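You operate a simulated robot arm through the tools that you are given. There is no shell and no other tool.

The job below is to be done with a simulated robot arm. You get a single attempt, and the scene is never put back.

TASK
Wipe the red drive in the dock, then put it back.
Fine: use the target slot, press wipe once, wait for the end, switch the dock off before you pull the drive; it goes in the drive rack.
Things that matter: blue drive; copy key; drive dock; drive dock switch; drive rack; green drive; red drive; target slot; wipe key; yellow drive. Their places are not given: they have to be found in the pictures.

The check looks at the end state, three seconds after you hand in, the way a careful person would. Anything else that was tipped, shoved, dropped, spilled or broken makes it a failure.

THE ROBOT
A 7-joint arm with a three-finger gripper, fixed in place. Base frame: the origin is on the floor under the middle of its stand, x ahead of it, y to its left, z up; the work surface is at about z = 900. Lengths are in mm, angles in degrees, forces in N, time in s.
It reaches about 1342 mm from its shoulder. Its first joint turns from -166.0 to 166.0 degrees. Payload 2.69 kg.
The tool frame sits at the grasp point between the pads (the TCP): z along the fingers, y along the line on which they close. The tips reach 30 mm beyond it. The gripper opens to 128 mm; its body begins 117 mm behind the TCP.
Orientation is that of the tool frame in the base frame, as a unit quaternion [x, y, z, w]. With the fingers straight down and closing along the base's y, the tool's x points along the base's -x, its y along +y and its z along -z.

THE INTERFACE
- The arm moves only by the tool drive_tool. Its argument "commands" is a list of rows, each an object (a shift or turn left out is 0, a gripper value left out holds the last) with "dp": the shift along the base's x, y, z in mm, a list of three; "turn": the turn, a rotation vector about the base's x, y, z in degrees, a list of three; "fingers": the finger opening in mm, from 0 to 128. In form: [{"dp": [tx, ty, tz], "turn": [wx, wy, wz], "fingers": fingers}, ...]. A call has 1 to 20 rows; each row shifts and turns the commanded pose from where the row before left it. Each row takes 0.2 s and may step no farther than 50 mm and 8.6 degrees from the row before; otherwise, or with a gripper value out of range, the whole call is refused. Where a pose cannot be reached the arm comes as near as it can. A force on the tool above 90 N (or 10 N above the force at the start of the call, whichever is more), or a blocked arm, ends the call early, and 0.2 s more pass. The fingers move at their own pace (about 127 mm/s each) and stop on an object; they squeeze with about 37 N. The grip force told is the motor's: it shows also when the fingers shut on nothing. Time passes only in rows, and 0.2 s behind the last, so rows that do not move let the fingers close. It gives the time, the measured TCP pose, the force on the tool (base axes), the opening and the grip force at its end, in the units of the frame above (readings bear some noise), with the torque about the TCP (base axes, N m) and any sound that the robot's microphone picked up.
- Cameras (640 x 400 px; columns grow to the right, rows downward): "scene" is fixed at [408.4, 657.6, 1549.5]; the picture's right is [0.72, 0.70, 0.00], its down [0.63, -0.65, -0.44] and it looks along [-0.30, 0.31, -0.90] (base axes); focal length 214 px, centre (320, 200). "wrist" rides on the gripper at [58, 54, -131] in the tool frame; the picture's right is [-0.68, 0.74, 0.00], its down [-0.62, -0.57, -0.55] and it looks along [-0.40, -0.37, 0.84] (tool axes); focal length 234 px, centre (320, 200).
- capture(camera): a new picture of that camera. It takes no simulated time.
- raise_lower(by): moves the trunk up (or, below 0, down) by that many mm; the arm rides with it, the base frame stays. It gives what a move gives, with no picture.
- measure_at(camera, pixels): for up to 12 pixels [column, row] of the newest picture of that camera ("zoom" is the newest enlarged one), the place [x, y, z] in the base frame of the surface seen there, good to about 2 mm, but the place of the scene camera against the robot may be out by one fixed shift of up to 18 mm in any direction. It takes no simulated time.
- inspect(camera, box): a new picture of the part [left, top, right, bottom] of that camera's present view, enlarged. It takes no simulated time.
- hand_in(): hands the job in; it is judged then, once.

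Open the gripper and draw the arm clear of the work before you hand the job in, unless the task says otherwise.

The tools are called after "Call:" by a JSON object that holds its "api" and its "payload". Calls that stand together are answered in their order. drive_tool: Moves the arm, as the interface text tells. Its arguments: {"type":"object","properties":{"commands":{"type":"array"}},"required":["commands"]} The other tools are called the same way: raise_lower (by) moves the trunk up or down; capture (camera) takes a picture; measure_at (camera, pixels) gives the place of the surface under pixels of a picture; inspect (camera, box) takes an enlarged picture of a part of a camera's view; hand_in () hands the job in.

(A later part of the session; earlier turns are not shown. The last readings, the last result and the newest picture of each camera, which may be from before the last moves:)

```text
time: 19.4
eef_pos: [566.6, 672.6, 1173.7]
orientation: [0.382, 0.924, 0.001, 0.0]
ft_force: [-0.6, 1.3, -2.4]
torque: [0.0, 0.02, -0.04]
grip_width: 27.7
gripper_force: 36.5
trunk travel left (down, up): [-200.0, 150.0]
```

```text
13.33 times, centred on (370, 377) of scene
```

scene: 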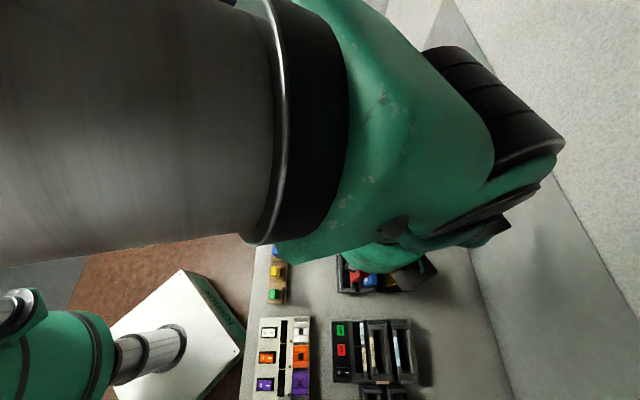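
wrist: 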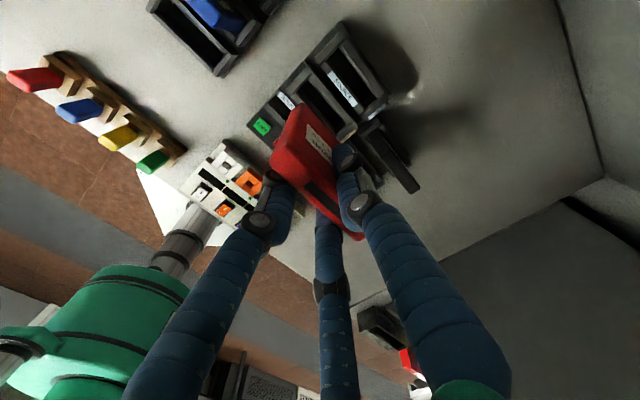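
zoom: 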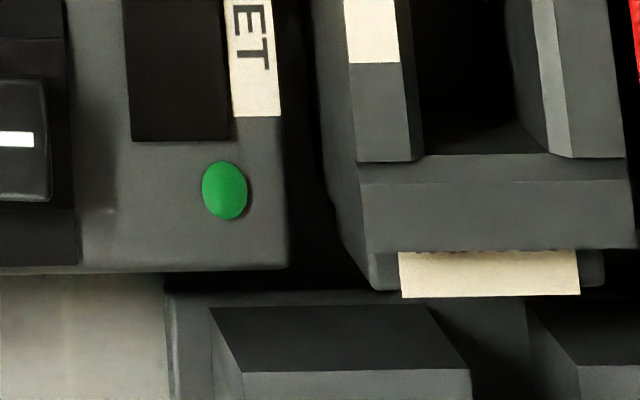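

Call:
{"api": "inspect", "payload": {"camera": "scene", "box": [350, 362, 376, 382]}}

Call:
{"api": "inspect", "payload": {"camera": "scene", "box": [250, 310, 320, 400]}}

Call:
{"api": "inspect", "payload": {"camera": "wrist", "box": [230, 10, 410, 160]}}

```text
16.00 times, centred on (363, 372) of scene
```

zoom: 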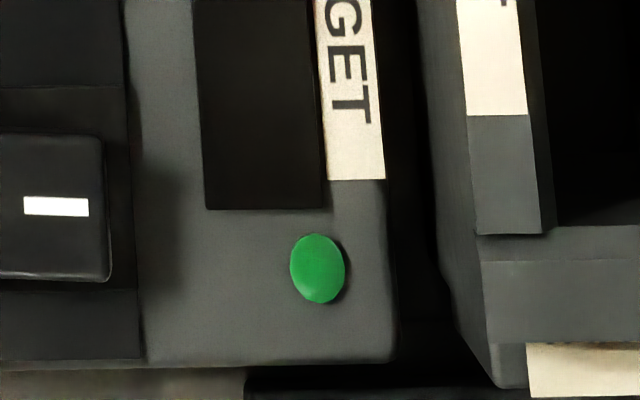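

```text
4.44 times, centred on (285, 355) of scene
```

zoom: 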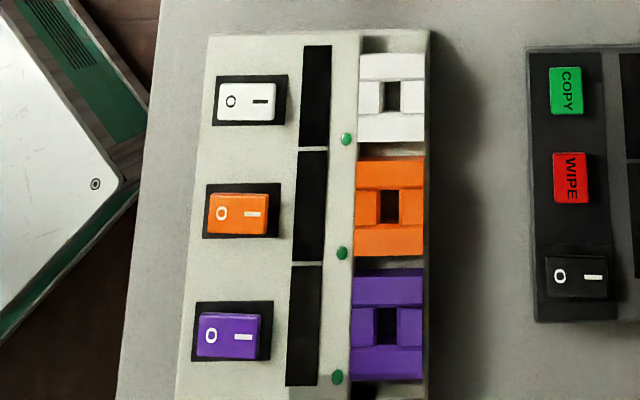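

```text
2.67 times, centred on (320, 85) of wrist
```

zoom: 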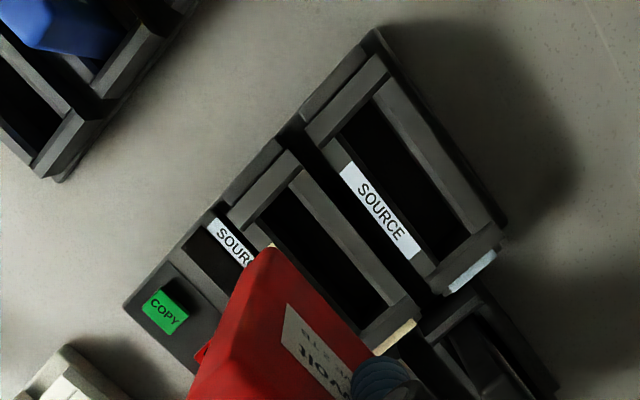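

The rockers' O sides are down and the displays are black, so the dock appears to be off for now. I'll descend to hover just above the slot (drive bottom ≈965) and check alignment.

Call:
{"api": "drive_tool", "payload": {"commands": [{"dp": [0, 0, -27]}, {"dp": [0, 0, -27]}, {"dp": [0, 0, -27]}, {"dp": [0, 0, -25]}, {}, {}]}}

Call:
{"api": "capture", "payload": {"camera": "wrist"}}

Call:
{"api": "inspect", "payload": {"camera": "wrist", "box": [240, 50, 400, 200]}}

Call:
{"api": "inspect", "payload": {"camera": "scene", "box": [340, 300, 440, 400]}}

```text
time: 20.8
eef_pos: [566.3, 671.0, 1066.1]
orientation: [0.383, 0.924, 0.001, -0.001]
ft_force: [0.7, -0.3, -1.7]
torque: [-0.03, 0.02, 0.01]
grip_width: 27.7
gripper_force: 36.9
trunk travel left (down, up): [-200.0, 150.0]
```

```text
taken
```

wrist: 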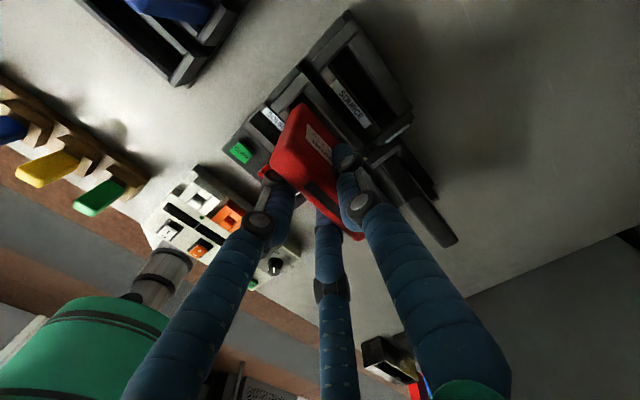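

```text
2.67 times, centred on (320, 125) of wrist
```

zoom: 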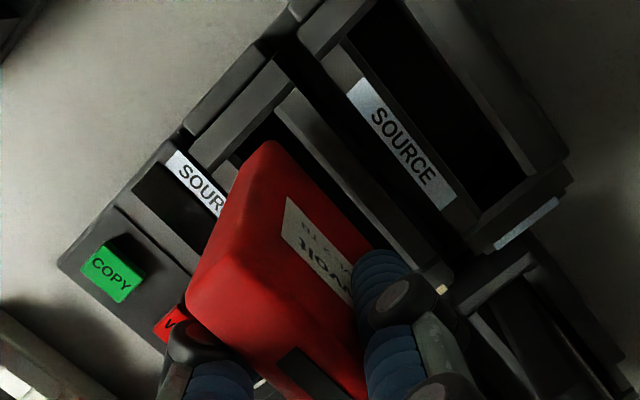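

```text
4.00 times, centred on (390, 350) of scene
```

zoom: 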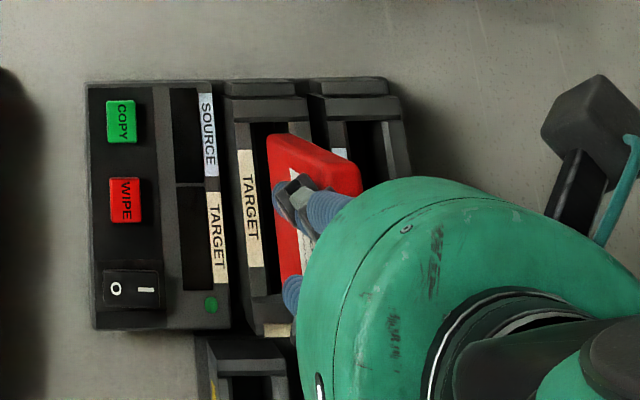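

Call:
{"api": "inspect", "payload": {"camera": "wrist", "box": [270, 70, 390, 170]}}

```text
4.00 times, centred on (330, 120) of wrist
```

zoom: 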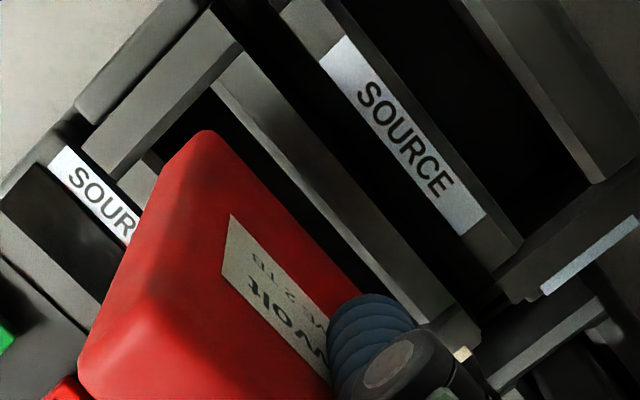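

Call:
{"api": "measure_at", "payload": {"camera": "zoom", "pixels": [[205, 137], [225, 150], [260, 180], [300, 225], [345, 275], [190, 140], [165, 175], [145, 165], [215, 90], [185, 100], [330, 210], [410, 300]]}}

Call:
{"api": "measure_at", "payload": {"camera": "zoom", "pixels": [[235, 75], [222, 85], [300, 180], [318, 200], [150, 120], [165, 110], [125, 175], [270, 255], [130, 300], [180, 250], [290, 130], [400, 260]]}}

```text
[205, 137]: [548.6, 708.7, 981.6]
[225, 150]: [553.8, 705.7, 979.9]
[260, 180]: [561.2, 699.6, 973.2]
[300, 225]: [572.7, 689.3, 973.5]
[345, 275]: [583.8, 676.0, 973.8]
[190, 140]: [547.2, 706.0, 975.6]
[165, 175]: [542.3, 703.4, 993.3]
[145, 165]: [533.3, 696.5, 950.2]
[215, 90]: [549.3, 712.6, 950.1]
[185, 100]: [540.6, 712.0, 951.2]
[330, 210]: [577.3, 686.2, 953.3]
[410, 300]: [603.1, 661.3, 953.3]
```

```text
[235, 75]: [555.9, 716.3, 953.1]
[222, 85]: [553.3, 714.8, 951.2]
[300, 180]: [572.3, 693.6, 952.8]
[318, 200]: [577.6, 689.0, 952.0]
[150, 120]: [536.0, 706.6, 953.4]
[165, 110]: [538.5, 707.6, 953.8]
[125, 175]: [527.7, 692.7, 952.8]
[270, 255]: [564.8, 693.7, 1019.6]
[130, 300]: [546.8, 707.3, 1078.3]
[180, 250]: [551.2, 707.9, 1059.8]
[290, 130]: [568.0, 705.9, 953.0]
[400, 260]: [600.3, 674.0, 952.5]
```

The drive's +u face is at u≈891.5 against a slot spanning 871.3–893.5, and the v ends are aligned within 1 mm. I'll shift +0.8 mm in u and lower slowly into the slot, watching the force.

Call:
{"api": "drive_tool", "payload": {"commands": [{"dp": [0.6, 0.6, -5]}, {"dp": [0, 0, -5]}, {"dp": [0, 0, -5]}, {"dp": [0, 0, -4]}, {}]}}

Call:
{"api": "drive_tool", "payload": {"commands": [{"dp": [0, 0, -4]}, {"dp": [0, 0, -4]}, {}]}}

Call:
{"api": "inspect", "payload": {"camera": "wrist", "box": [270, 70, 390, 170]}}

```text
time: 22.0
eef_pos: [568.1, 673.0, 1046.6]
orientation: [0.383, 0.924, -0.001, 0.0]
ft_force: [-1.0, 0.5, -0.3]
torque: [0.01, -0.05, 0.0]
grip_width: 27.9
gripper_force: 37.1
trunk travel left (down, up): [-200.0, 150.0]
```

```text
time: 22.8
eef_pos: [566.7, 672.0, 1032.7]
orientation: [0.383, 0.924, -0.002, -0.002]
ft_force: [-5.3, 5.3, -4.3]
torque: [0.66, 0.57, 0.01]
grip_width: 27.5
gripper_force: 36.9
trunk travel left (down, up): [-200.0, 150.0]
```

```text
4.00 times, centred on (330, 120) of wrist
```

zoom: 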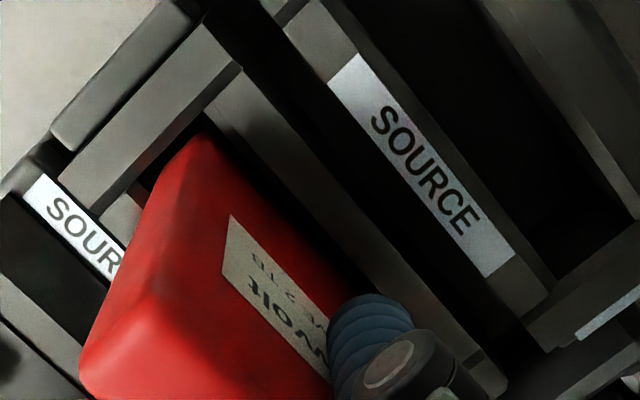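

The force on the tool is now about 7 N along −v, so the drive's +v edge is rubbing the slot's end wall. I'll shift 1.5 mm toward −v and recheck before going further.

Call:
{"api": "drive_tool", "payload": {"commands": [{"dp": [-0.6, 0.6, 0]}, {"dp": [-0.5, 0.5, 0]}, {}]}}

```text
time: 23.6
eef_pos: [567.7, 673.4, 1038.1]
orientation: [0.382, 0.924, 0.0, 0.001]
ft_force: [-2.5, 1.0, -3.4]
torque: [0.07, 0.19, 0.02]
grip_width: 27.7
gripper_force: 37.2
trunk travel left (down, up): [-200.0, 150.0]
```

The side force dropped to about 2 N. I'll shift another 0.5 mm and continue lowering in small steps.

Call:
{"api": "drive_tool", "payload": {"commands": [{"dp": [-0.3, 0.3, 0]}, {"dp": [0, 0, -3]}, {"dp": [0, 0, -3]}, {}]}}

```text
time: 24.6
eef_pos: [567.4, 673.3, 1033.2]
orientation: [0.383, 0.924, 0.0, 0.0]
ft_force: [-2.0, -1.0, -2.9]
torque: [-0.13, 0.14, -0.03]
grip_width: 27.8
gripper_force: 36.6
trunk travel left (down, up): [-200.0, 150.0]
```

Now there's about 2 N along −u, so I'll shift 0.7 mm toward −u and continue down.

Call:
{"api": "drive_tool", "payload": {"commands": [{"dp": [-0.5, -0.5, 0]}, {"dp": [0, 0, -4]}, {"dp": [0, 0, -4]}, {}]}}

Call:
{"api": "drive_tool", "payload": {"commands": [{"dp": [0, 0, -4]}, {"dp": [0, 0, -4]}, {}]}}

```text
time: 25.6
eef_pos: [567.2, 673.0, 1025.3]
orientation: [0.383, 0.924, 0.001, 0.0]
ft_force: [-1.9, -0.8, -2.2]
torque: [-0.07, 0.08, -0.04]
grip_width: 27.8
gripper_force: 36.9
trunk travel left (down, up): [-200.0, 150.0]
```

```text
time: 26.4
eef_pos: [567.3, 673.0, 1017.9]
orientation: [0.382, 0.924, -0.001, 0.0]
ft_force: [-0.4, -1.0, -2.2]
torque: [-0.03, 0.04, -0.02]
grip_width: 27.9
gripper_force: 36.3
trunk travel left (down, up): [-200.0, 150.0]
```

It's going in freely. I'll continue with 2 mm rows, watching for bottom contact.

Call:
{"api": "drive_tool", "payload": {"commands": [{"dp": [0, 0, -2]}, {"dp": [0, 0, -2]}, {}]}}

Call:
{"api": "drive_tool", "payload": {"commands": [{"dp": [0, 0, -2]}, {"dp": [0, 0, -1]}, {}]}}

```text
time: 27.2
eef_pos: [567.6, 673.6, 1013.5]
orientation: [0.382, 0.924, 0.0, 0.0]
ft_force: [-1.8, -0.7, -1.5]
torque: [-0.12, 0.13, 0.0]
grip_width: 27.7
gripper_force: 37.2
trunk travel left (down, up): [-200.0, 150.0]
```

```text
time: 28.0
eef_pos: [566.4, 673.2, 1009.7]
orientation: [0.383, 0.924, -0.001, 0.0]
ft_force: [-3.6, -5.4, -0.9]
torque: [-0.27, 0.16, -0.04]
grip_width: 27.6
gripper_force: 36.7
trunk travel left (down, up): [-200.0, 150.0]
```

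There's about 6 N along −u now. I'll shift another 0.8 mm toward −u and recheck.

Call:
{"api": "drive_tool", "payload": {"commands": [{"dp": [-0.6, -0.6, 0]}, {}]}}

Call:
{"api": "drive_tool", "payload": {"commands": [{"dp": [0, 0, -1]}, {"dp": [0, 0, -1]}, {}]}}

```text
time: 28.6
eef_pos: [566.0, 674.3, 1009.3]
orientation: [0.382, 0.924, 0.001, 0.0]
ft_force: [-0.1, -0.4, -1.9]
torque: [0.02, 0.0, 0.03]
grip_width: 27.6
gripper_force: 36.6
trunk travel left (down, up): [-200.0, 150.0]
```

```text
time: 29.4
eef_pos: [566.4, 673.6, 1009.2]
orientation: [0.382, 0.924, 0.001, 0.0]
ft_force: [-1.3, -0.9, 11.2]
torque: [-0.11, -0.12, 0.02]
grip_width: 27.6
gripper_force: 36.9
trunk travel left (down, up): [-200.0, 150.0]
```

Force +11 N in z at a height matching the slot floor (912), so the drive is seated. I'll press 1 mm more to confirm.

Call:
{"api": "drive_tool", "payload": {"commands": [{"dp": [0, 0, -1]}, {}]}}

Call:
{"api": "capture", "payload": {"camera": "wrist"}}

Call:
{"api": "inspect", "payload": {"camera": "scene", "box": [320, 300, 440, 400]}}

```text
time: 30.0
eef_pos: [566.0, 672.7, 1008.6]
orientation: [0.382, 0.924, 0.001, 0.001]
ft_force: [1.2, 1.5, 19.5]
torque: [0.14, -0.23, -0.02]
grip_width: 27.8
gripper_force: 36.6
trunk travel left (down, up): [-200.0, 150.0]
```

```text
taken
```

wrist: 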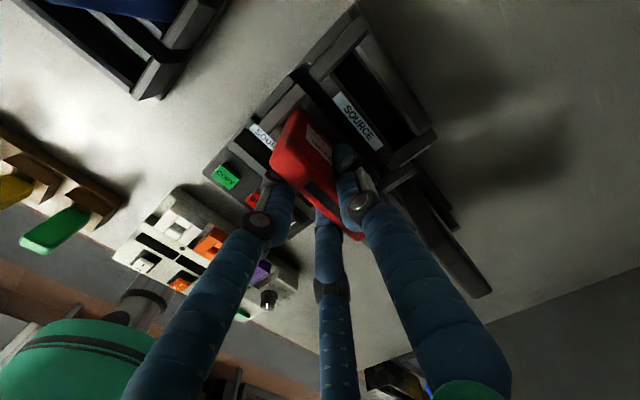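

```text
4.00 times, centred on (380, 350) of scene
```

zoom: 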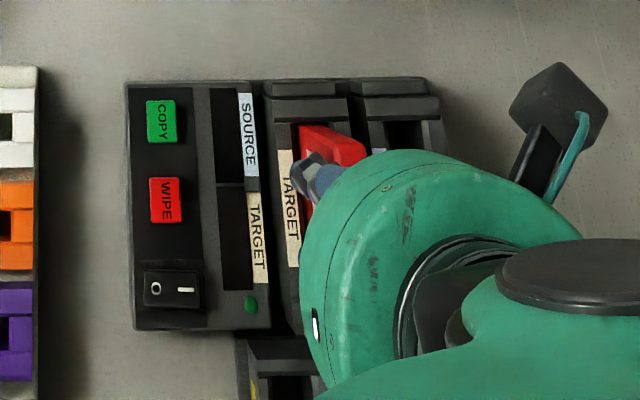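

The drive is seated (about 20 N on the floor). I'll relieve the press, open gradually, and lift straight off.

Call:
{"api": "drive_tool", "payload": {"commands": [{"dp": [0, 0, 2]}, {"fingers": 34}, {}, {"fingers": 44}, {"fingers": 54}, {}]}}

Call:
{"api": "inspect", "payload": {"camera": "wrist", "box": [240, 70, 400, 200]}}

```text
time: 31.4
eef_pos: [566.7, 672.6, 1009.5]
orientation: [0.382, 0.924, -0.001, 0.0]
ft_force: [-0.5, -0.2, 0.4]
torque: [-0.01, -0.01, -0.01]
grip_width: 53.9
gripper_force: 0.0
trunk travel left (down, up): [-200.0, 150.0]
```

```text
3.08 times, centred on (320, 135) of wrist
```

zoom: 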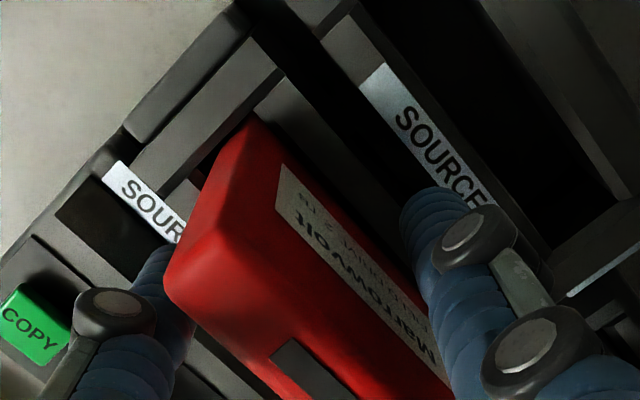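

The fingers are clear of the drive. I'll lift straight up to z≈1130, close the fingers fully and check the drive and dock.

Call:
{"api": "drive_tool", "payload": {"commands": [{"dp": [0, 0, 15]}, {"dp": [0, 0, 20]}, {"dp": [0, 0, 30]}, {"dp": [0, 0, 30]}, {"dp": [0, 0, 30], "fingers": 0}, {}, {}]}}

Call:
{"api": "capture", "payload": {"camera": "wrist"}}

Call:
{"api": "inspect", "payload": {"camera": "scene", "box": [320, 300, 440, 400]}}

```text
time: 33.0
eef_pos: [567.7, 672.8, 1135.7]
orientation: [0.383, 0.924, 0.0, 0.0]
ft_force: [-0.5, 0.1, 0.5]
torque: [-0.01, 0.0, -0.01]
grip_width: 2.1
gripper_force: 31.6
trunk travel left (down, up): [-200.0, 150.0]
```

```text
taken
```

wrist: 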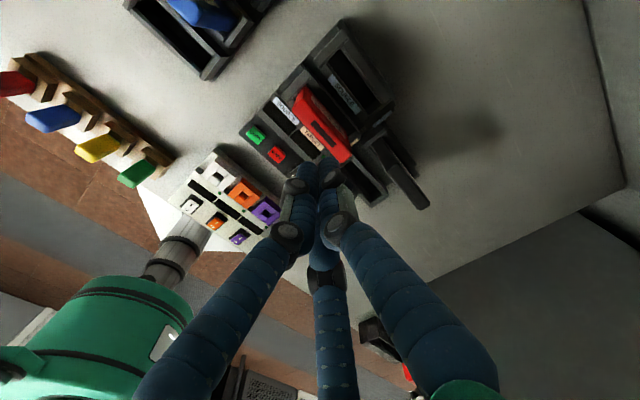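

```text
4.00 times, centred on (380, 350) of scene
```

zoom: 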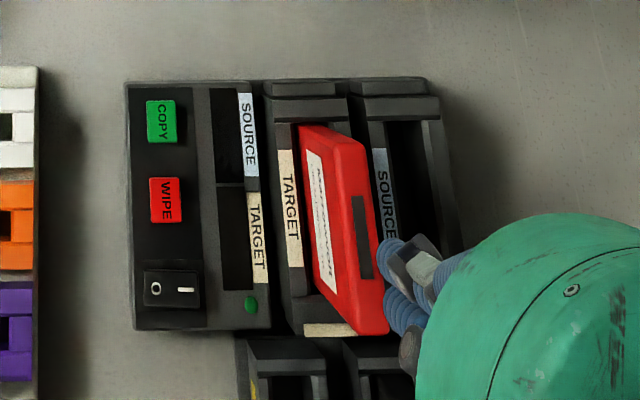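

The red drive stands in the target slot. I'll measure the closed fingertip cluster and the drive, to plan the switch press.

Call:
{"api": "inspect", "payload": {"camera": "wrist", "box": [230, 80, 410, 260]}}

```text
2.22 times, centred on (320, 170) of wrist
```

zoom: 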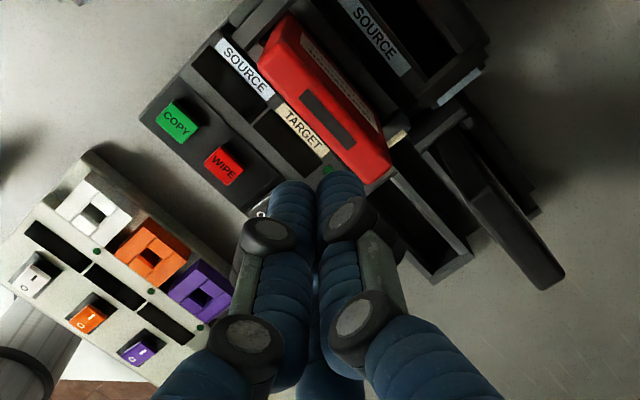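

Call:
{"api": "measure_at", "payload": {"camera": "zoom", "pixels": [[292, 190], [340, 180], [325, 100], [275, 200], [358, 185], [260, 235], [350, 215], [375, 220], [395, 250], [245, 330], [355, 315], [395, 300]]}}

Call:
{"api": "measure_at", "payload": {"camera": "zoom", "pixels": [[175, 122], [222, 165], [262, 213], [328, 170], [225, 155], [240, 180], [210, 150], [245, 155], [160, 100], [60, 280], [120, 330], [200, 290]]}}

```text
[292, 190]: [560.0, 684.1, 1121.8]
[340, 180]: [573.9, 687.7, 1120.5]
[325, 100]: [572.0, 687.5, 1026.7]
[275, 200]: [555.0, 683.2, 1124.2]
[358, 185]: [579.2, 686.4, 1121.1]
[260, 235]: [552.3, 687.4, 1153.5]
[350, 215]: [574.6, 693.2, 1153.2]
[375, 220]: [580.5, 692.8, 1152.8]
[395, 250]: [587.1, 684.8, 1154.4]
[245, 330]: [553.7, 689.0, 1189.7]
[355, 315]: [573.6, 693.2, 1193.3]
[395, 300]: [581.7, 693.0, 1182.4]
```

```text
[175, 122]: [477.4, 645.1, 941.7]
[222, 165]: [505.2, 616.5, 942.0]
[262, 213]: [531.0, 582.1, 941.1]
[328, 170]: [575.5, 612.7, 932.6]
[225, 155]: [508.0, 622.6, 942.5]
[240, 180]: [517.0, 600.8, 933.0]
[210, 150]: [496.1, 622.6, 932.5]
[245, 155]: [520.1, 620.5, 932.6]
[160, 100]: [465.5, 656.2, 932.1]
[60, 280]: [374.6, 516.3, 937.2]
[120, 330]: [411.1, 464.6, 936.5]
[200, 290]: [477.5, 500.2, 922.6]
```

The rocker centre is near (537,587.5) with its I end raised (z≈944.6). I'll move the closed fingers above the I end, then lower to just above it.

Call:
{"api": "drive_tool", "payload": {"commands": [{"dp": [-9.6, -37.8, 0]}, {"dp": [-9.6, -37.8, 0]}, {"dp": [0, 0, -40]}, {"dp": [0, 0, -40]}, {"dp": [0, 0, -35]}, {"dp": [0, 0, -25]}, {}, {}]}}

Call:
{"api": "capture", "payload": {"camera": "wrist"}}

Call:
{"api": "inspect", "payload": {"camera": "scene", "box": [320, 320, 420, 400]}}

```text
time: 34.8
eef_pos: [548.7, 598.6, 994.8]
orientation: [0.383, 0.924, 0.0, 0.0]
ft_force: [0.2, -1.3, 0.1]
torque: [0.01, -0.04, -0.02]
grip_width: 2.0
gripper_force: 30.8
trunk travel left (down, up): [-200.0, 150.0]
```

```text
taken
```

wrist: 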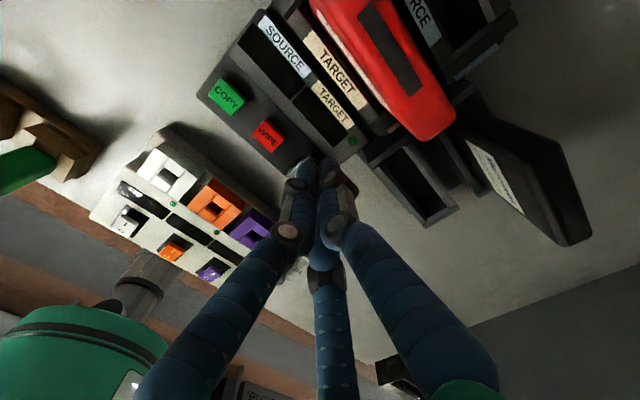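

```text
5.00 times, centred on (370, 360) of scene
```

zoom: 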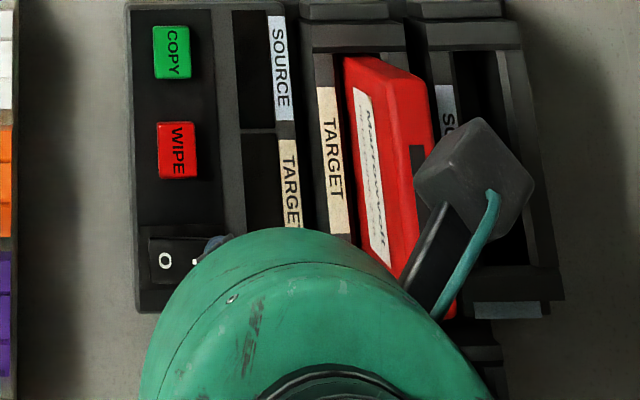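

Call:
{"api": "inspect", "payload": {"camera": "wrist", "box": [250, 90, 390, 210]}}

```text
3.33 times, centred on (320, 150) of wrist
```

zoom: 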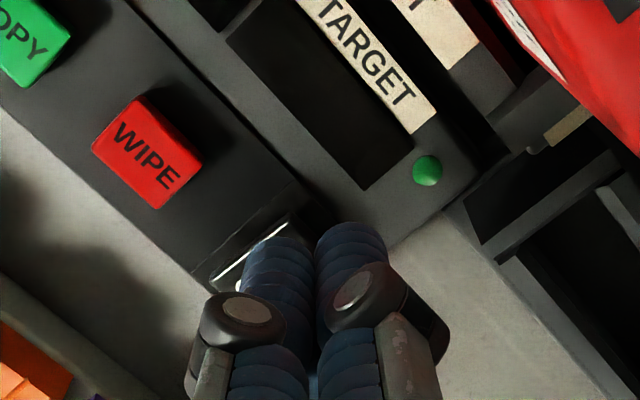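

Call:
{"api": "measure_at", "payload": {"camera": "zoom", "pixels": [[150, 155], [110, 150], [185, 175], [145, 110], [150, 195], [240, 268], [290, 228], [225, 268], [270, 245], [350, 230], [310, 215], [425, 170]]}}

```text
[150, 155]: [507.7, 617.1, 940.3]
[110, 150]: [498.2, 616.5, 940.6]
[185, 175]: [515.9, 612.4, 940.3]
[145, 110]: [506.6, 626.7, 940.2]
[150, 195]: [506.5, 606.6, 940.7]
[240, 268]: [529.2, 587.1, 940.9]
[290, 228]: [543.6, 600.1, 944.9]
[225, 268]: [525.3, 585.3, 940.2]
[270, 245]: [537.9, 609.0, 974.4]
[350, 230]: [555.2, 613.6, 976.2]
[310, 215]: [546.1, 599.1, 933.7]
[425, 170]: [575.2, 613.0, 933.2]
```

The rocker's I end is at about u=805–809, z≈945, under the two nearer fingertips (u≈805). I'll descend to just above it, then press in 1 mm steps.

Call:
{"api": "drive_tool", "payload": {"commands": [{"dp": [0, 0, -8]}, {"dp": [0, 0, -7]}, {}]}}

Call:
{"api": "drive_tool", "payload": {"commands": [{"dp": [0, 0, -2]}, {"dp": [0, 0, -2]}, {}]}}

```text
time: 35.6
eef_pos: [547.7, 597.7, 980.5]
orientation: [0.383, 0.924, 0.0, 0.001]
ft_force: [-0.4, 0.6, -0.1]
torque: [-0.01, -0.01, -0.04]
grip_width: 2.0
gripper_force: 31.8
trunk travel left (down, up): [-200.0, 150.0]
```

```text
time: 36.4
eef_pos: [546.3, 597.1, 975.7]
orientation: [0.383, 0.924, 0.0, 0.001]
ft_force: [1.4, 1.1, -0.1]
torque: [-0.01, 0.0, 0.01]
grip_width: 1.8
gripper_force: 30.9
trunk travel left (down, up): [-200.0, 150.0]
```

Call:
{"api": "drive_tool", "payload": {"commands": [{"dp": [0, 0, -1]}, {"dp": [0, 0, -1]}, {}]}}

Call:
{"api": "drive_tool", "payload": {"commands": [{"dp": [0, 0, -1]}, {"dp": [0, 0, -1]}, {}]}}

```text
time: 37.2
eef_pos: [546.2, 597.7, 973.8]
orientation: [0.383, 0.924, 0.0, 0.0]
ft_force: [-0.1, 0.8, 0.3]
torque: [-0.01, -0.01, -0.03]
grip_width: 2.1
gripper_force: 31.4
trunk travel left (down, up): [-200.0, 150.0]
```

```text
time: 38.0
eef_pos: [547.5, 595.8, 971.9]
orientation: [0.383, 0.924, 0.0, 0.0]
ft_force: [-0.1, 1.2, -0.7]
torque: [0.0, -0.03, 0.01]
grip_width: 2.1
gripper_force: 31.1
trunk travel left (down, up): [-200.0, 150.0]
```

No contact yet at tip z≈942. I'll look before going lower.

Call:
{"api": "inspect", "payload": {"camera": "wrist", "box": [250, 90, 390, 210]}}

Call:
{"api": "inspect", "payload": {"camera": "scene", "box": [340, 350, 390, 390]}}

```text
3.33 times, centred on (320, 150) of wrist
```

zoom: 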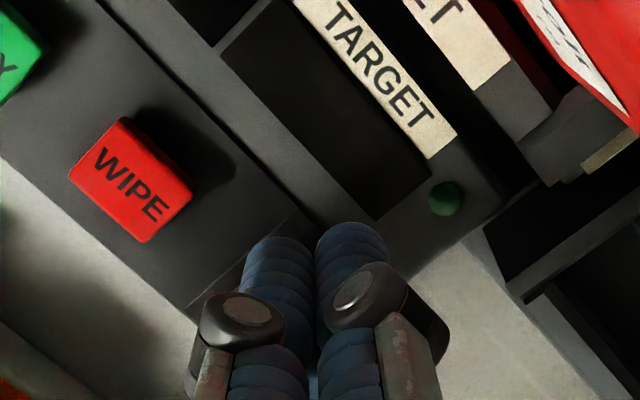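

```text
10.00 times, centred on (365, 370) of scene
```

zoom: 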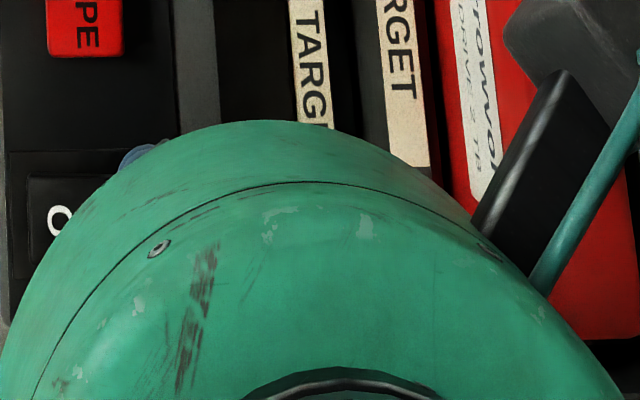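

Call:
{"api": "drive_tool", "payload": {"commands": [{"dp": [0, 0, -1]}, {"dp": [0, 0, -1]}, {}]}}

Call:
{"api": "drive_tool", "payload": {"commands": [{"dp": [0, 0, -1]}, {}]}}

```text
time: 38.8
eef_pos: [547.0, 597.3, 969.3]
orientation: [0.383, 0.924, -0.001, 0.0]
ft_force: [0.1, 0.3, 0.8]
torque: [-0.01, 0.03, -0.03]
grip_width: 2.0
gripper_force: 31.5
trunk travel left (down, up): [-200.0, 150.0]
```

```text
time: 39.4
eef_pos: [546.2, 597.6, 967.7]
orientation: [0.383, 0.924, 0.0, 0.0]
ft_force: [-0.2, 0.4, 0.0]
torque: [0.03, 0.0, -0.01]
grip_width: 2.2
gripper_force: 31.5
trunk travel left (down, up): [-200.0, 150.0]
```

Call:
{"api": "inspect", "payload": {"camera": "wrist", "box": [270, 110, 370, 190]}}

```text
5.00 times, centred on (320, 150) of wrist
```

zoom: 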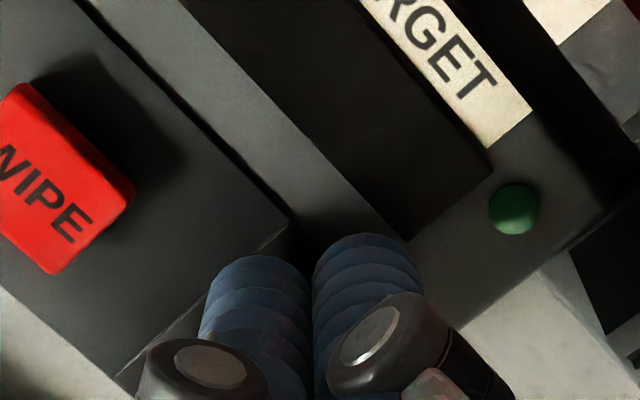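

Call:
{"api": "measure_at", "payload": {"camera": "zoom", "pixels": [[365, 238], [330, 255], [400, 245], [255, 260], [215, 285], [300, 270], [285, 235], [150, 375], [260, 245], [310, 235], [120, 385], [440, 265]]}}

```text
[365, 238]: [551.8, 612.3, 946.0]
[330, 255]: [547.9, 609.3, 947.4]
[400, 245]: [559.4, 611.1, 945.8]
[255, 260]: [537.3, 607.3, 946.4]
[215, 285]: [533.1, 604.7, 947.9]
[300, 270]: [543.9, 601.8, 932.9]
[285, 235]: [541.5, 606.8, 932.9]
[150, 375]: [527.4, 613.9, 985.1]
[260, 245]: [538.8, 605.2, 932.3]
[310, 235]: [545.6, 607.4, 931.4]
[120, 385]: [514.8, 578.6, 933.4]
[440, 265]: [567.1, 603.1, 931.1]
```

The tips are at about z 937 with no force, so either the rocker moved freely or I missed it. I'll raise and back away to look at its state.

Call:
{"api": "drive_tool", "payload": {"commands": [{"dp": [0, 0, 20]}, {"dp": [0, 0, 40]}, {"dp": [0, 0, 40]}, {"dp": [30, 30, 20]}, {"dp": [30, 30, 0]}, {}]}}

Call:
{"api": "capture", "payload": {"camera": "wrist"}}

Call:
{"api": "inspect", "payload": {"camera": "scene", "box": [330, 320, 410, 400]}}

```text
time: 40.8
eef_pos: [609.4, 658.8, 1087.7]
orientation: [0.382, 0.924, 0.0, 0.0]
ft_force: [0.8, -0.1, -0.7]
torque: [-0.01, 0.06, -0.03]
grip_width: 2.1
gripper_force: 31.3
trunk travel left (down, up): [-200.0, 150.0]
```

```text
taken
```

wrist: 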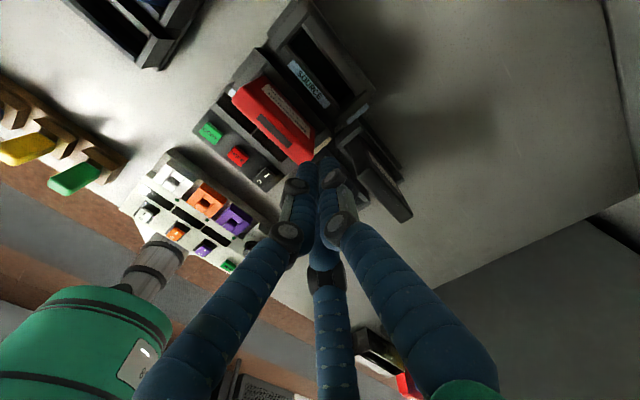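

```text
5.00 times, centred on (370, 360) of scene
```

zoom: 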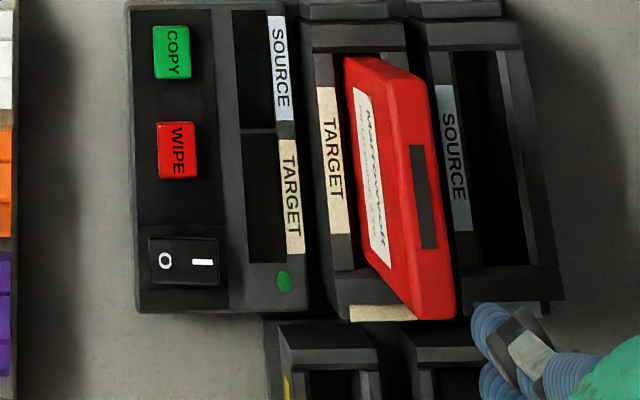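

The switch is visible at (185,262) in the scene zoom. I'll measure its tilt again.

Call:
{"api": "measure_at", "payload": {"camera": "zoom", "pixels": [[155, 272], [165, 272], [175, 272], [185, 272], [195, 272], [205, 272], [213, 272], [165, 250], [205, 250], [285, 282], [180, 150], [235, 295]]}}

Call:
{"api": "inspect", "payload": {"camera": "wrist", "box": [190, 110, 310, 200]}}

```text
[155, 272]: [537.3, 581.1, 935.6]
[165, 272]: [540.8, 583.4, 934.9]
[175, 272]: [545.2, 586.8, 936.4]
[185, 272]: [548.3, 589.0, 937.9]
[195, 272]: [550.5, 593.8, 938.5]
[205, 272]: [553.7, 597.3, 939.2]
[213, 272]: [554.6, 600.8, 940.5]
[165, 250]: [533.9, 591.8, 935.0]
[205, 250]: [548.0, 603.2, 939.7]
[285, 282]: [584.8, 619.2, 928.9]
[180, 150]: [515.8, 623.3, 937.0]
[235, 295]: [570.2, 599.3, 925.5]
```

```text
4.44 times, centred on (250, 155) of wrist
```

zoom: 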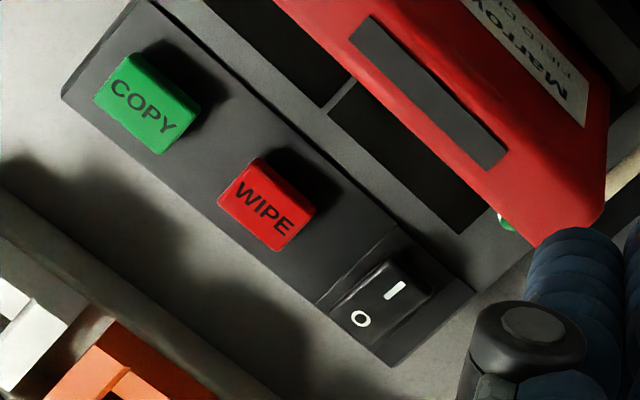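

The rocker's I end is still raised, so it's untouched. This wrist view is clear, so I'll measure its corners precisely.

Call:
{"api": "measure_at", "payload": {"camera": "zoom", "pixels": [[385, 265], [428, 288], [340, 305], [385, 340], [395, 290], [361, 318], [408, 272], [378, 305], [350, 325], [425, 280], [372, 275], [400, 330]]}}

Call:
{"api": "measure_at", "payload": {"camera": "zoom", "pixels": [[265, 205], [258, 162], [310, 205], [222, 200], [275, 245], [420, 265], [440, 300], [320, 305], [395, 360], [455, 290], [330, 150], [420, 320]]}}

```text
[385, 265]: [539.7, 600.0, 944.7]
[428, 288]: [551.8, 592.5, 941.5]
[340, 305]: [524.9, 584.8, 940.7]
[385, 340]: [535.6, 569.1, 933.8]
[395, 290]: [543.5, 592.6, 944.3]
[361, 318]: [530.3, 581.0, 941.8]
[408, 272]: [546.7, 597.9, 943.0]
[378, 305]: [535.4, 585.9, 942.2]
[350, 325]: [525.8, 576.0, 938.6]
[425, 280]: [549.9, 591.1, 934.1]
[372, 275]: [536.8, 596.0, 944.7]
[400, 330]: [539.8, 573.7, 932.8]
```

```text
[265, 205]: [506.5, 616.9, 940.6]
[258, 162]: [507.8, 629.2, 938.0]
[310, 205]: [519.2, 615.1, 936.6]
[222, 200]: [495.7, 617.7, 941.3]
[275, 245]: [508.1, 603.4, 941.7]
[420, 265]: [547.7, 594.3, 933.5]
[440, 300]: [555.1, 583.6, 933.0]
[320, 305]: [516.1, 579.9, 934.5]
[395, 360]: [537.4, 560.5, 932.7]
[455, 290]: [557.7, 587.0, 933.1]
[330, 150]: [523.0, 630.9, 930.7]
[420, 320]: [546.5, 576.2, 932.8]
```

The rocker spans u 779–809.5, v −43…−28, and my two fingertips straddled it at v −44 and −28. I'll reposition so one fingertip sits over the I end's centre line (TCP at about (552.2, 591.4)).

Call:
{"api": "drive_tool", "payload": {"commands": [{"dp": [-27.3, -33, 0]}, {"dp": [-27.3, -32.9, 0]}, {"dp": [0, 0, -40]}, {"dp": [0, 0, -40]}, {"dp": [0, 0, -25]}, {}, {}]}}

Call:
{"api": "inspect", "payload": {"camera": "wrist", "box": [260, 100, 380, 190]}}

```text
time: 42.4
eef_pos: [554.4, 590.8, 982.3]
orientation: [0.383, 0.924, 0.0, -0.001]
ft_force: [0.3, -0.2, 0.6]
torque: [0.02, 0.01, 0.01]
grip_width: 2.1
gripper_force: 31.3
trunk travel left (down, up): [-200.0, 150.0]
```

```text
4.44 times, centred on (320, 145) of wrist
```

zoom: 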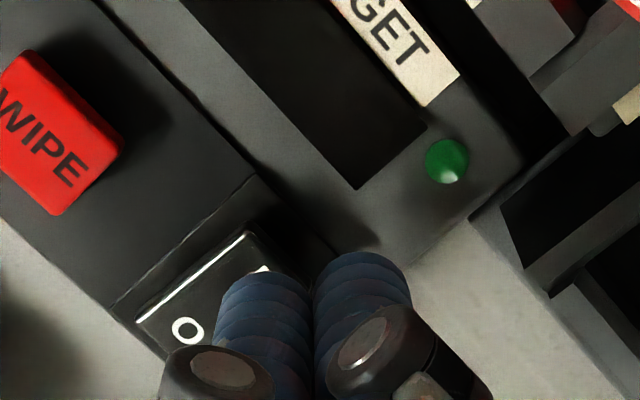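

The near fingertip now covers the I mark. I'll lower to contact and press in small steps.

Call:
{"api": "drive_tool", "payload": {"commands": [{"dp": [0, 0, -6]}, {"dp": [0, 0, -4]}, {"dp": [0, 0, -2]}, {}]}}

Call:
{"api": "drive_tool", "payload": {"commands": [{"dp": [0, 0, -1]}, {"dp": [0, 0, -1]}, {}]}}

Call:
{"api": "drive_tool", "payload": {"commands": [{"dp": [0, 0, -1]}, {"dp": [0, 0, -1]}, {}]}}

```text
time: 43.4
eef_pos: [552.9, 592.5, 971.6]
orientation: [0.383, 0.924, 0.0, 0.0]
ft_force: [0.0, -0.3, -0.1]
torque: [0.03, -0.01, -0.02]
grip_width: 2.0
gripper_force: 31.4
trunk travel left (down, up): [-200.0, 150.0]
```

```text
time: 44.2
eef_pos: [552.7, 591.5, 969.5]
orientation: [0.382, 0.924, 0.0, 0.0]
ft_force: [0.4, 0.7, -0.1]
torque: [-0.03, -0.03, 0.03]
grip_width: 2.3
gripper_force: 31.8
trunk travel left (down, up): [-200.0, 150.0]
```

```text
time: 45.0
eef_pos: [553.1, 591.7, 966.9]
orientation: [0.383, 0.924, -0.001, 0.0]
ft_force: [1.9, -0.4, 0.6]
torque: [0.02, 0.02, -0.01]
grip_width: 2.2
gripper_force: 31.5
trunk travel left (down, up): [-200.0, 150.0]
```

Call:
{"api": "drive_tool", "payload": {"commands": [{"dp": [0, 0, -1]}, {"dp": [0, 0, -1]}, {}]}}

Call:
{"api": "inspect", "payload": {"camera": "wrist", "box": [260, 100, 380, 190]}}

```text
time: 45.8
eef_pos: [552.1, 591.8, 966.4]
orientation: [0.383, 0.924, 0.002, 0.001]
ft_force: [0.8, -2.1, 14.0]
torque: [-0.09, 0.17, 0.0]
grip_width: 1.9
gripper_force: 31.6
trunk travel left (down, up): [-200.0, 150.0]
```

```text
4.44 times, centred on (320, 145) of wrist
```

zoom: 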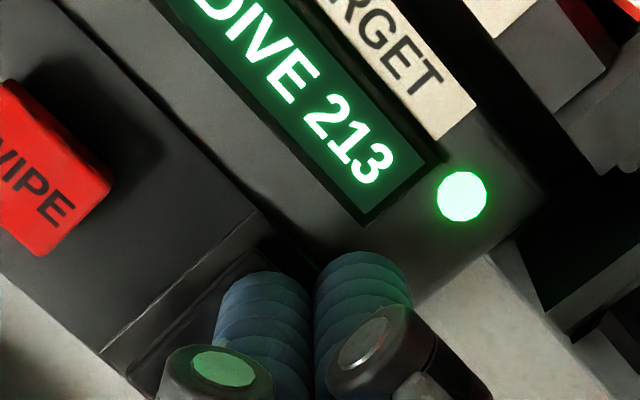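

The LED lit and the TARGET display came on ("DIVE 213"), so the dock is now on. I'll lift off, read the display, and move above the WIPE key.

Call:
{"api": "drive_tool", "payload": {"commands": [{"dp": [0, 0, 20]}, {"dp": [0, 0, 25]}, {"dp": [0, 0, 30]}, {"dp": [-22.8, 12.7, 0]}, {"dp": [-22.9, 12.7, 0]}, {}, {}]}}

Call:
{"api": "capture", "payload": {"camera": "wrist"}}

Call:
{"api": "inspect", "payload": {"camera": "scene", "box": [320, 300, 440, 400]}}

```text
time: 47.4
eef_pos: [506.5, 615.9, 1041.8]
orientation: [0.382, 0.924, 0.001, 0.0]
ft_force: [0.8, -0.9, -0.7]
torque: [0.01, -0.02, 0.0]
grip_width: 2.1
gripper_force: 31.5
trunk travel left (down, up): [-200.0, 150.0]
```

```text
taken
```

wrist: 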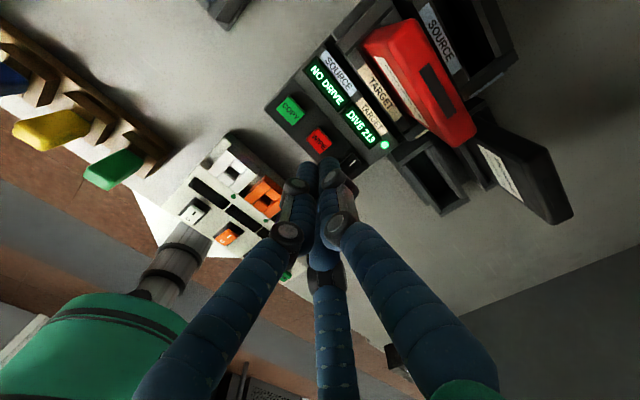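

```text
4.00 times, centred on (380, 350) of scene
```

zoom: 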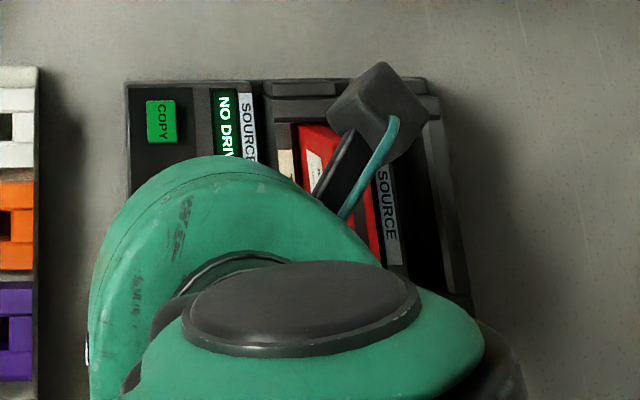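

SOURCE reads "NO DRIVE" and TARGET reads "DIVE 213", so all is ready. I'll descend over WIPE to just above the key (top z≈941).

Call:
{"api": "drive_tool", "payload": {"commands": [{"dp": [0, 0, -30]}, {"dp": [0, 0, -25]}, {"dp": [0, 0, -12]}, {}]}}

Call:
{"api": "inspect", "payload": {"camera": "wrist", "box": [260, 80, 400, 200]}}

```text
time: 48.4
eef_pos: [507.1, 618.2, 974.0]
orientation: [0.382, 0.924, 0.0, 0.0]
ft_force: [-0.3, -0.6, 0.1]
torque: [0.07, 0.0, 0.03]
grip_width: 1.9
gripper_force: 31.3
trunk travel left (down, up): [-200.0, 150.0]
```

```text
3.33 times, centred on (330, 140) of wrist
```

zoom: 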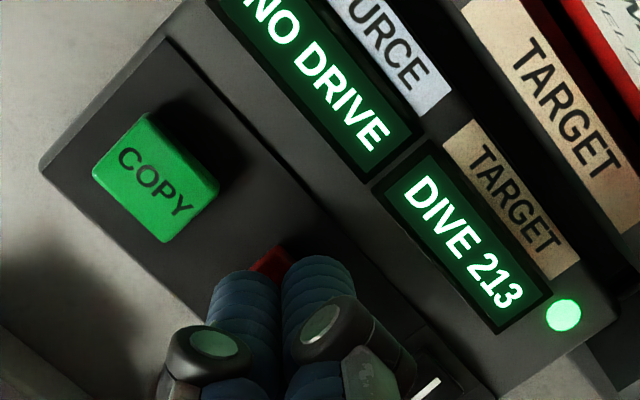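

The cluster covers the WIPE key, well clear of COPY. I'll press in 1 mm steps.

Call:
{"api": "drive_tool", "payload": {"commands": [{"dp": [0, 0, -3]}, {"dp": [0, 0, -2]}, {}]}}

Call:
{"api": "drive_tool", "payload": {"commands": [{"dp": [0, 0, -1]}, {"dp": [0, 0, -1]}, {}]}}

Call:
{"api": "drive_tool", "payload": {"commands": [{"dp": [0, 0, -1]}, {}]}}

```text
time: 49.2
eef_pos: [506.1, 615.7, 967.5]
orientation: [0.383, 0.924, 0.001, -0.001]
ft_force: [0.4, -0.8, 0.5]
torque: [0.0, 0.0, -0.02]
grip_width: 2.2
gripper_force: 31.5
trunk travel left (down, up): [-200.0, 150.0]
```

```text
time: 50.0
eef_pos: [507.1, 617.3, 966.1]
orientation: [0.383, 0.924, 0.0, 0.0]
ft_force: [-0.9, -0.1, 0.8]
torque: [0.02, 0.0, -0.02]
grip_width: 2.3
gripper_force: 31.3
trunk travel left (down, up): [-200.0, 150.0]
```

```text
time: 50.6
eef_pos: [506.3, 617.3, 966.5]
orientation: [0.383, 0.924, 0.0, 0.0]
ft_force: [-0.7, 1.1, 1.4]
torque: [0.01, 0.04, 0.0]
grip_width: 2.0
gripper_force: 31.6
trunk travel left (down, up): [-200.0, 150.0]
heard: click
```

A click was heard. I'll check the display before doing anything else.

Call:
{"api": "inspect", "payload": {"camera": "wrist", "box": [260, 80, 400, 200]}}

```text
3.33 times, centred on (330, 140) of wrist
```

zoom: 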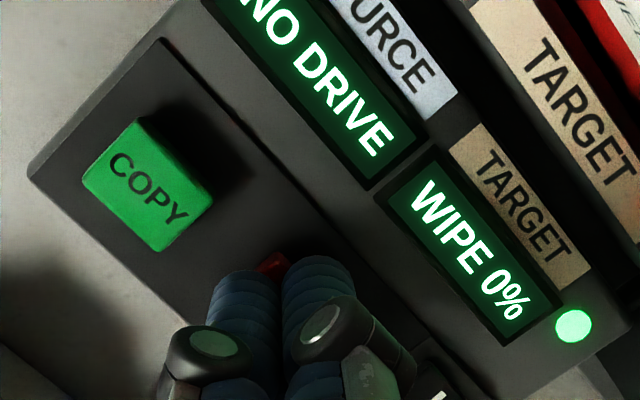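

The display shows "WIPE 0%", so the wipe has started. I'll lift straight off the key (no second press) and wait above.

Call:
{"api": "drive_tool", "payload": {"commands": [{"dp": [0, 0, 15]}, {"dp": [0, 0, 25]}, {"dp": [0, 0, 30]}, {}]}}

Call:
{"api": "inspect", "payload": {"camera": "wrist", "box": [260, 50, 420, 180]}}

```text
time: 51.6
eef_pos: [505.9, 616.4, 1034.7]
orientation: [0.383, 0.924, 0.0, 0.001]
ft_force: [-0.1, -0.4, 1.2]
torque: [0.04, -0.03, 0.03]
grip_width: 2.3
gripper_force: 31.2
trunk travel left (down, up): [-200.0, 150.0]
```

```text
3.08 times, centred on (340, 115) of wrist
```

zoom: 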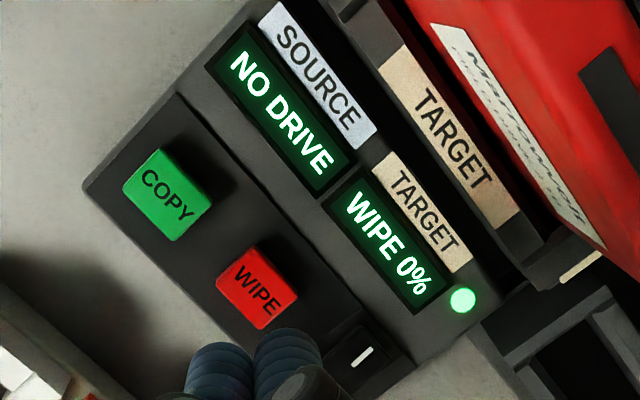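

"WIPE 0%" is showing and the key has come back up. I'll move to a waiting pose above the rocker's O end and let time pass.

Call:
{"api": "drive_tool", "payload": {"commands": [{"dp": [7.8, -22.2, 0]}, {"dp": [7.8, -22.3, 0]}, {}, {}, {}, {}, {}, {}, {}, {}, {}, {}, {}, {}, {}, {}, {}, {}, {}, {}]}}

Call:
{"api": "capture", "payload": {"camera": "wrist"}}

```text
time: 55.8
eef_pos: [522.1, 573.1, 1034.3]
orientation: [0.382, 0.924, -0.001, 0.001]
ft_force: [0.6, -1.1, 0.4]
torque: [0.05, -0.01, -0.02]
grip_width: 2.1
gripper_force: 31.5
trunk travel left (down, up): [-200.0, 150.0]
```

```text
taken
```

wrist: 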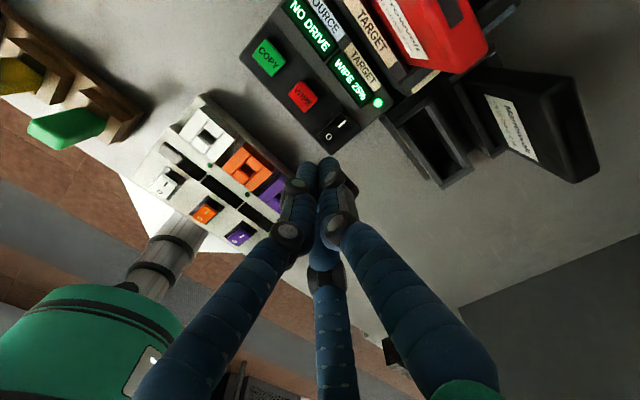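

The display now reads about "WIPE 25%" and the switch is visible at (338,130). I'll measure the rocker's corners in its ON state while waiting.

Call:
{"api": "inspect", "payload": {"camera": "wrist", "box": [280, 80, 400, 170]}}

```text
4.44 times, centred on (340, 125) of wrist
```

zoom: 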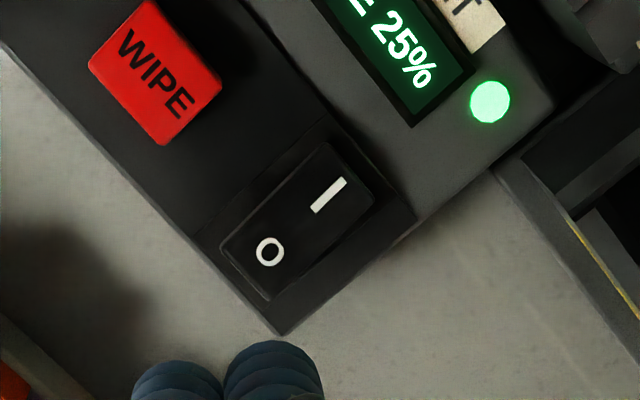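

Call:
{"api": "measure_at", "payload": {"camera": "zoom", "pixels": [[270, 252], [328, 195], [225, 248], [262, 288], [328, 150], [368, 195], [245, 268], [350, 172], [298, 225], [245, 245], [280, 330], [275, 345]]}}

Call:
{"api": "drive_tool", "payload": {"commands": [{}, {}, {}, {}, {}, {}, {}, {}, {}, {}, {}, {}, {}, {}, {}, {}, {}, {}, {}, {}]}}

Call:
{"api": "inspect", "payload": {"camera": "wrist", "box": [270, 0, 400, 160]}}

```text
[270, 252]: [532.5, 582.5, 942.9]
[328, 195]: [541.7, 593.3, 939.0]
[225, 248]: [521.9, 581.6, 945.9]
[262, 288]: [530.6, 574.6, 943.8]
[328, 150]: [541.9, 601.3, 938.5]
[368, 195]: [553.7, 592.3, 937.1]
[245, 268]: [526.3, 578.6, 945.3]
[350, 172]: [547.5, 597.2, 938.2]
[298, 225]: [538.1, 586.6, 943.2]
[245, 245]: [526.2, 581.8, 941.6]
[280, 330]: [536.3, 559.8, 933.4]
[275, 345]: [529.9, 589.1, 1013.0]
```

```text
time: 60.0
eef_pos: [522.3, 573.5, 1033.0]
orientation: [0.382, 0.924, 0.0, 0.0]
ft_force: [0.0, -0.7, 0.6]
torque: [-0.02, 0.04, 0.01]
grip_width: 2.4
gripper_force: 31.4
trunk travel left (down, up): [-200.0, 150.0]
```

```text
2.50 times, centred on (335, 80) of wrist
```

zoom: 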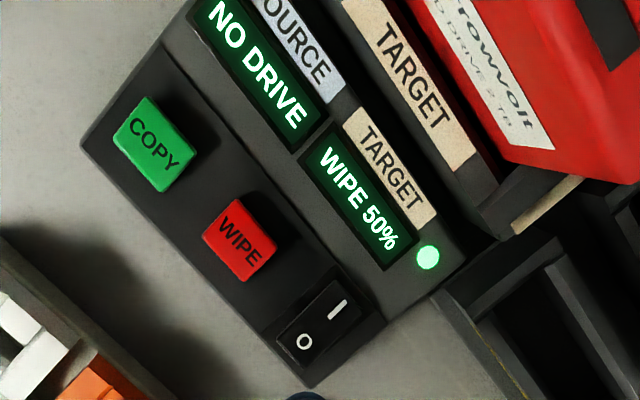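

It reads 50% at t=60. I'll keep waiting.

Call:
{"api": "drive_tool", "payload": {"commands": [{}, {}, {}, {}, {}, {}, {}, {}, {}, {}, {}, {}, {}, {}, {}, {}, {}, {}, {}, {}]}}

Call:
{"api": "drive_tool", "payload": {"commands": [{}, {}, {}, {}, {}, {}, {}, {}, {}, {}, {}, {}, {}, {}, {}, {}, {}, {}, {}, {}]}}

Call:
{"api": "inspect", "payload": {"camera": "wrist", "box": [270, 0, 400, 160]}}

```text
time: 64.2
eef_pos: [522.7, 574.5, 1034.5]
orientation: [0.382, 0.924, 0.0, 0.0]
ft_force: [-0.2, -0.4, -0.5]
torque: [0.04, -0.01, 0.01]
grip_width: 2.1
gripper_force: 30.8
trunk travel left (down, up): [-200.0, 150.0]
```

```text
time: 68.4
eef_pos: [522.3, 573.8, 1034.1]
orientation: [0.383, 0.924, 0.001, 0.0]
ft_force: [-0.4, -1.0, -0.1]
torque: [-0.02, 0.02, -0.02]
grip_width: 2.0
gripper_force: 31.1
trunk travel left (down, up): [-200.0, 150.0]
```

```text
2.50 times, centred on (335, 80) of wrist
```

zoom: 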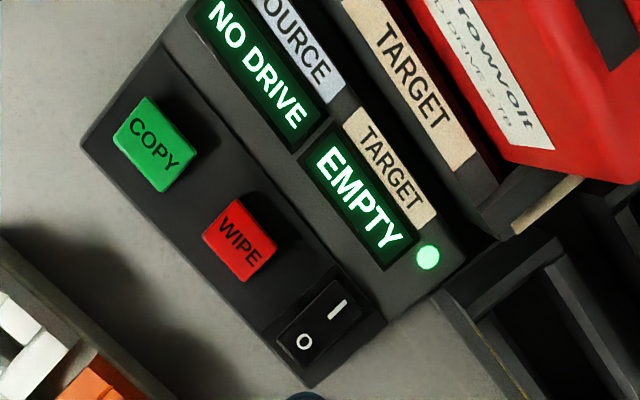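

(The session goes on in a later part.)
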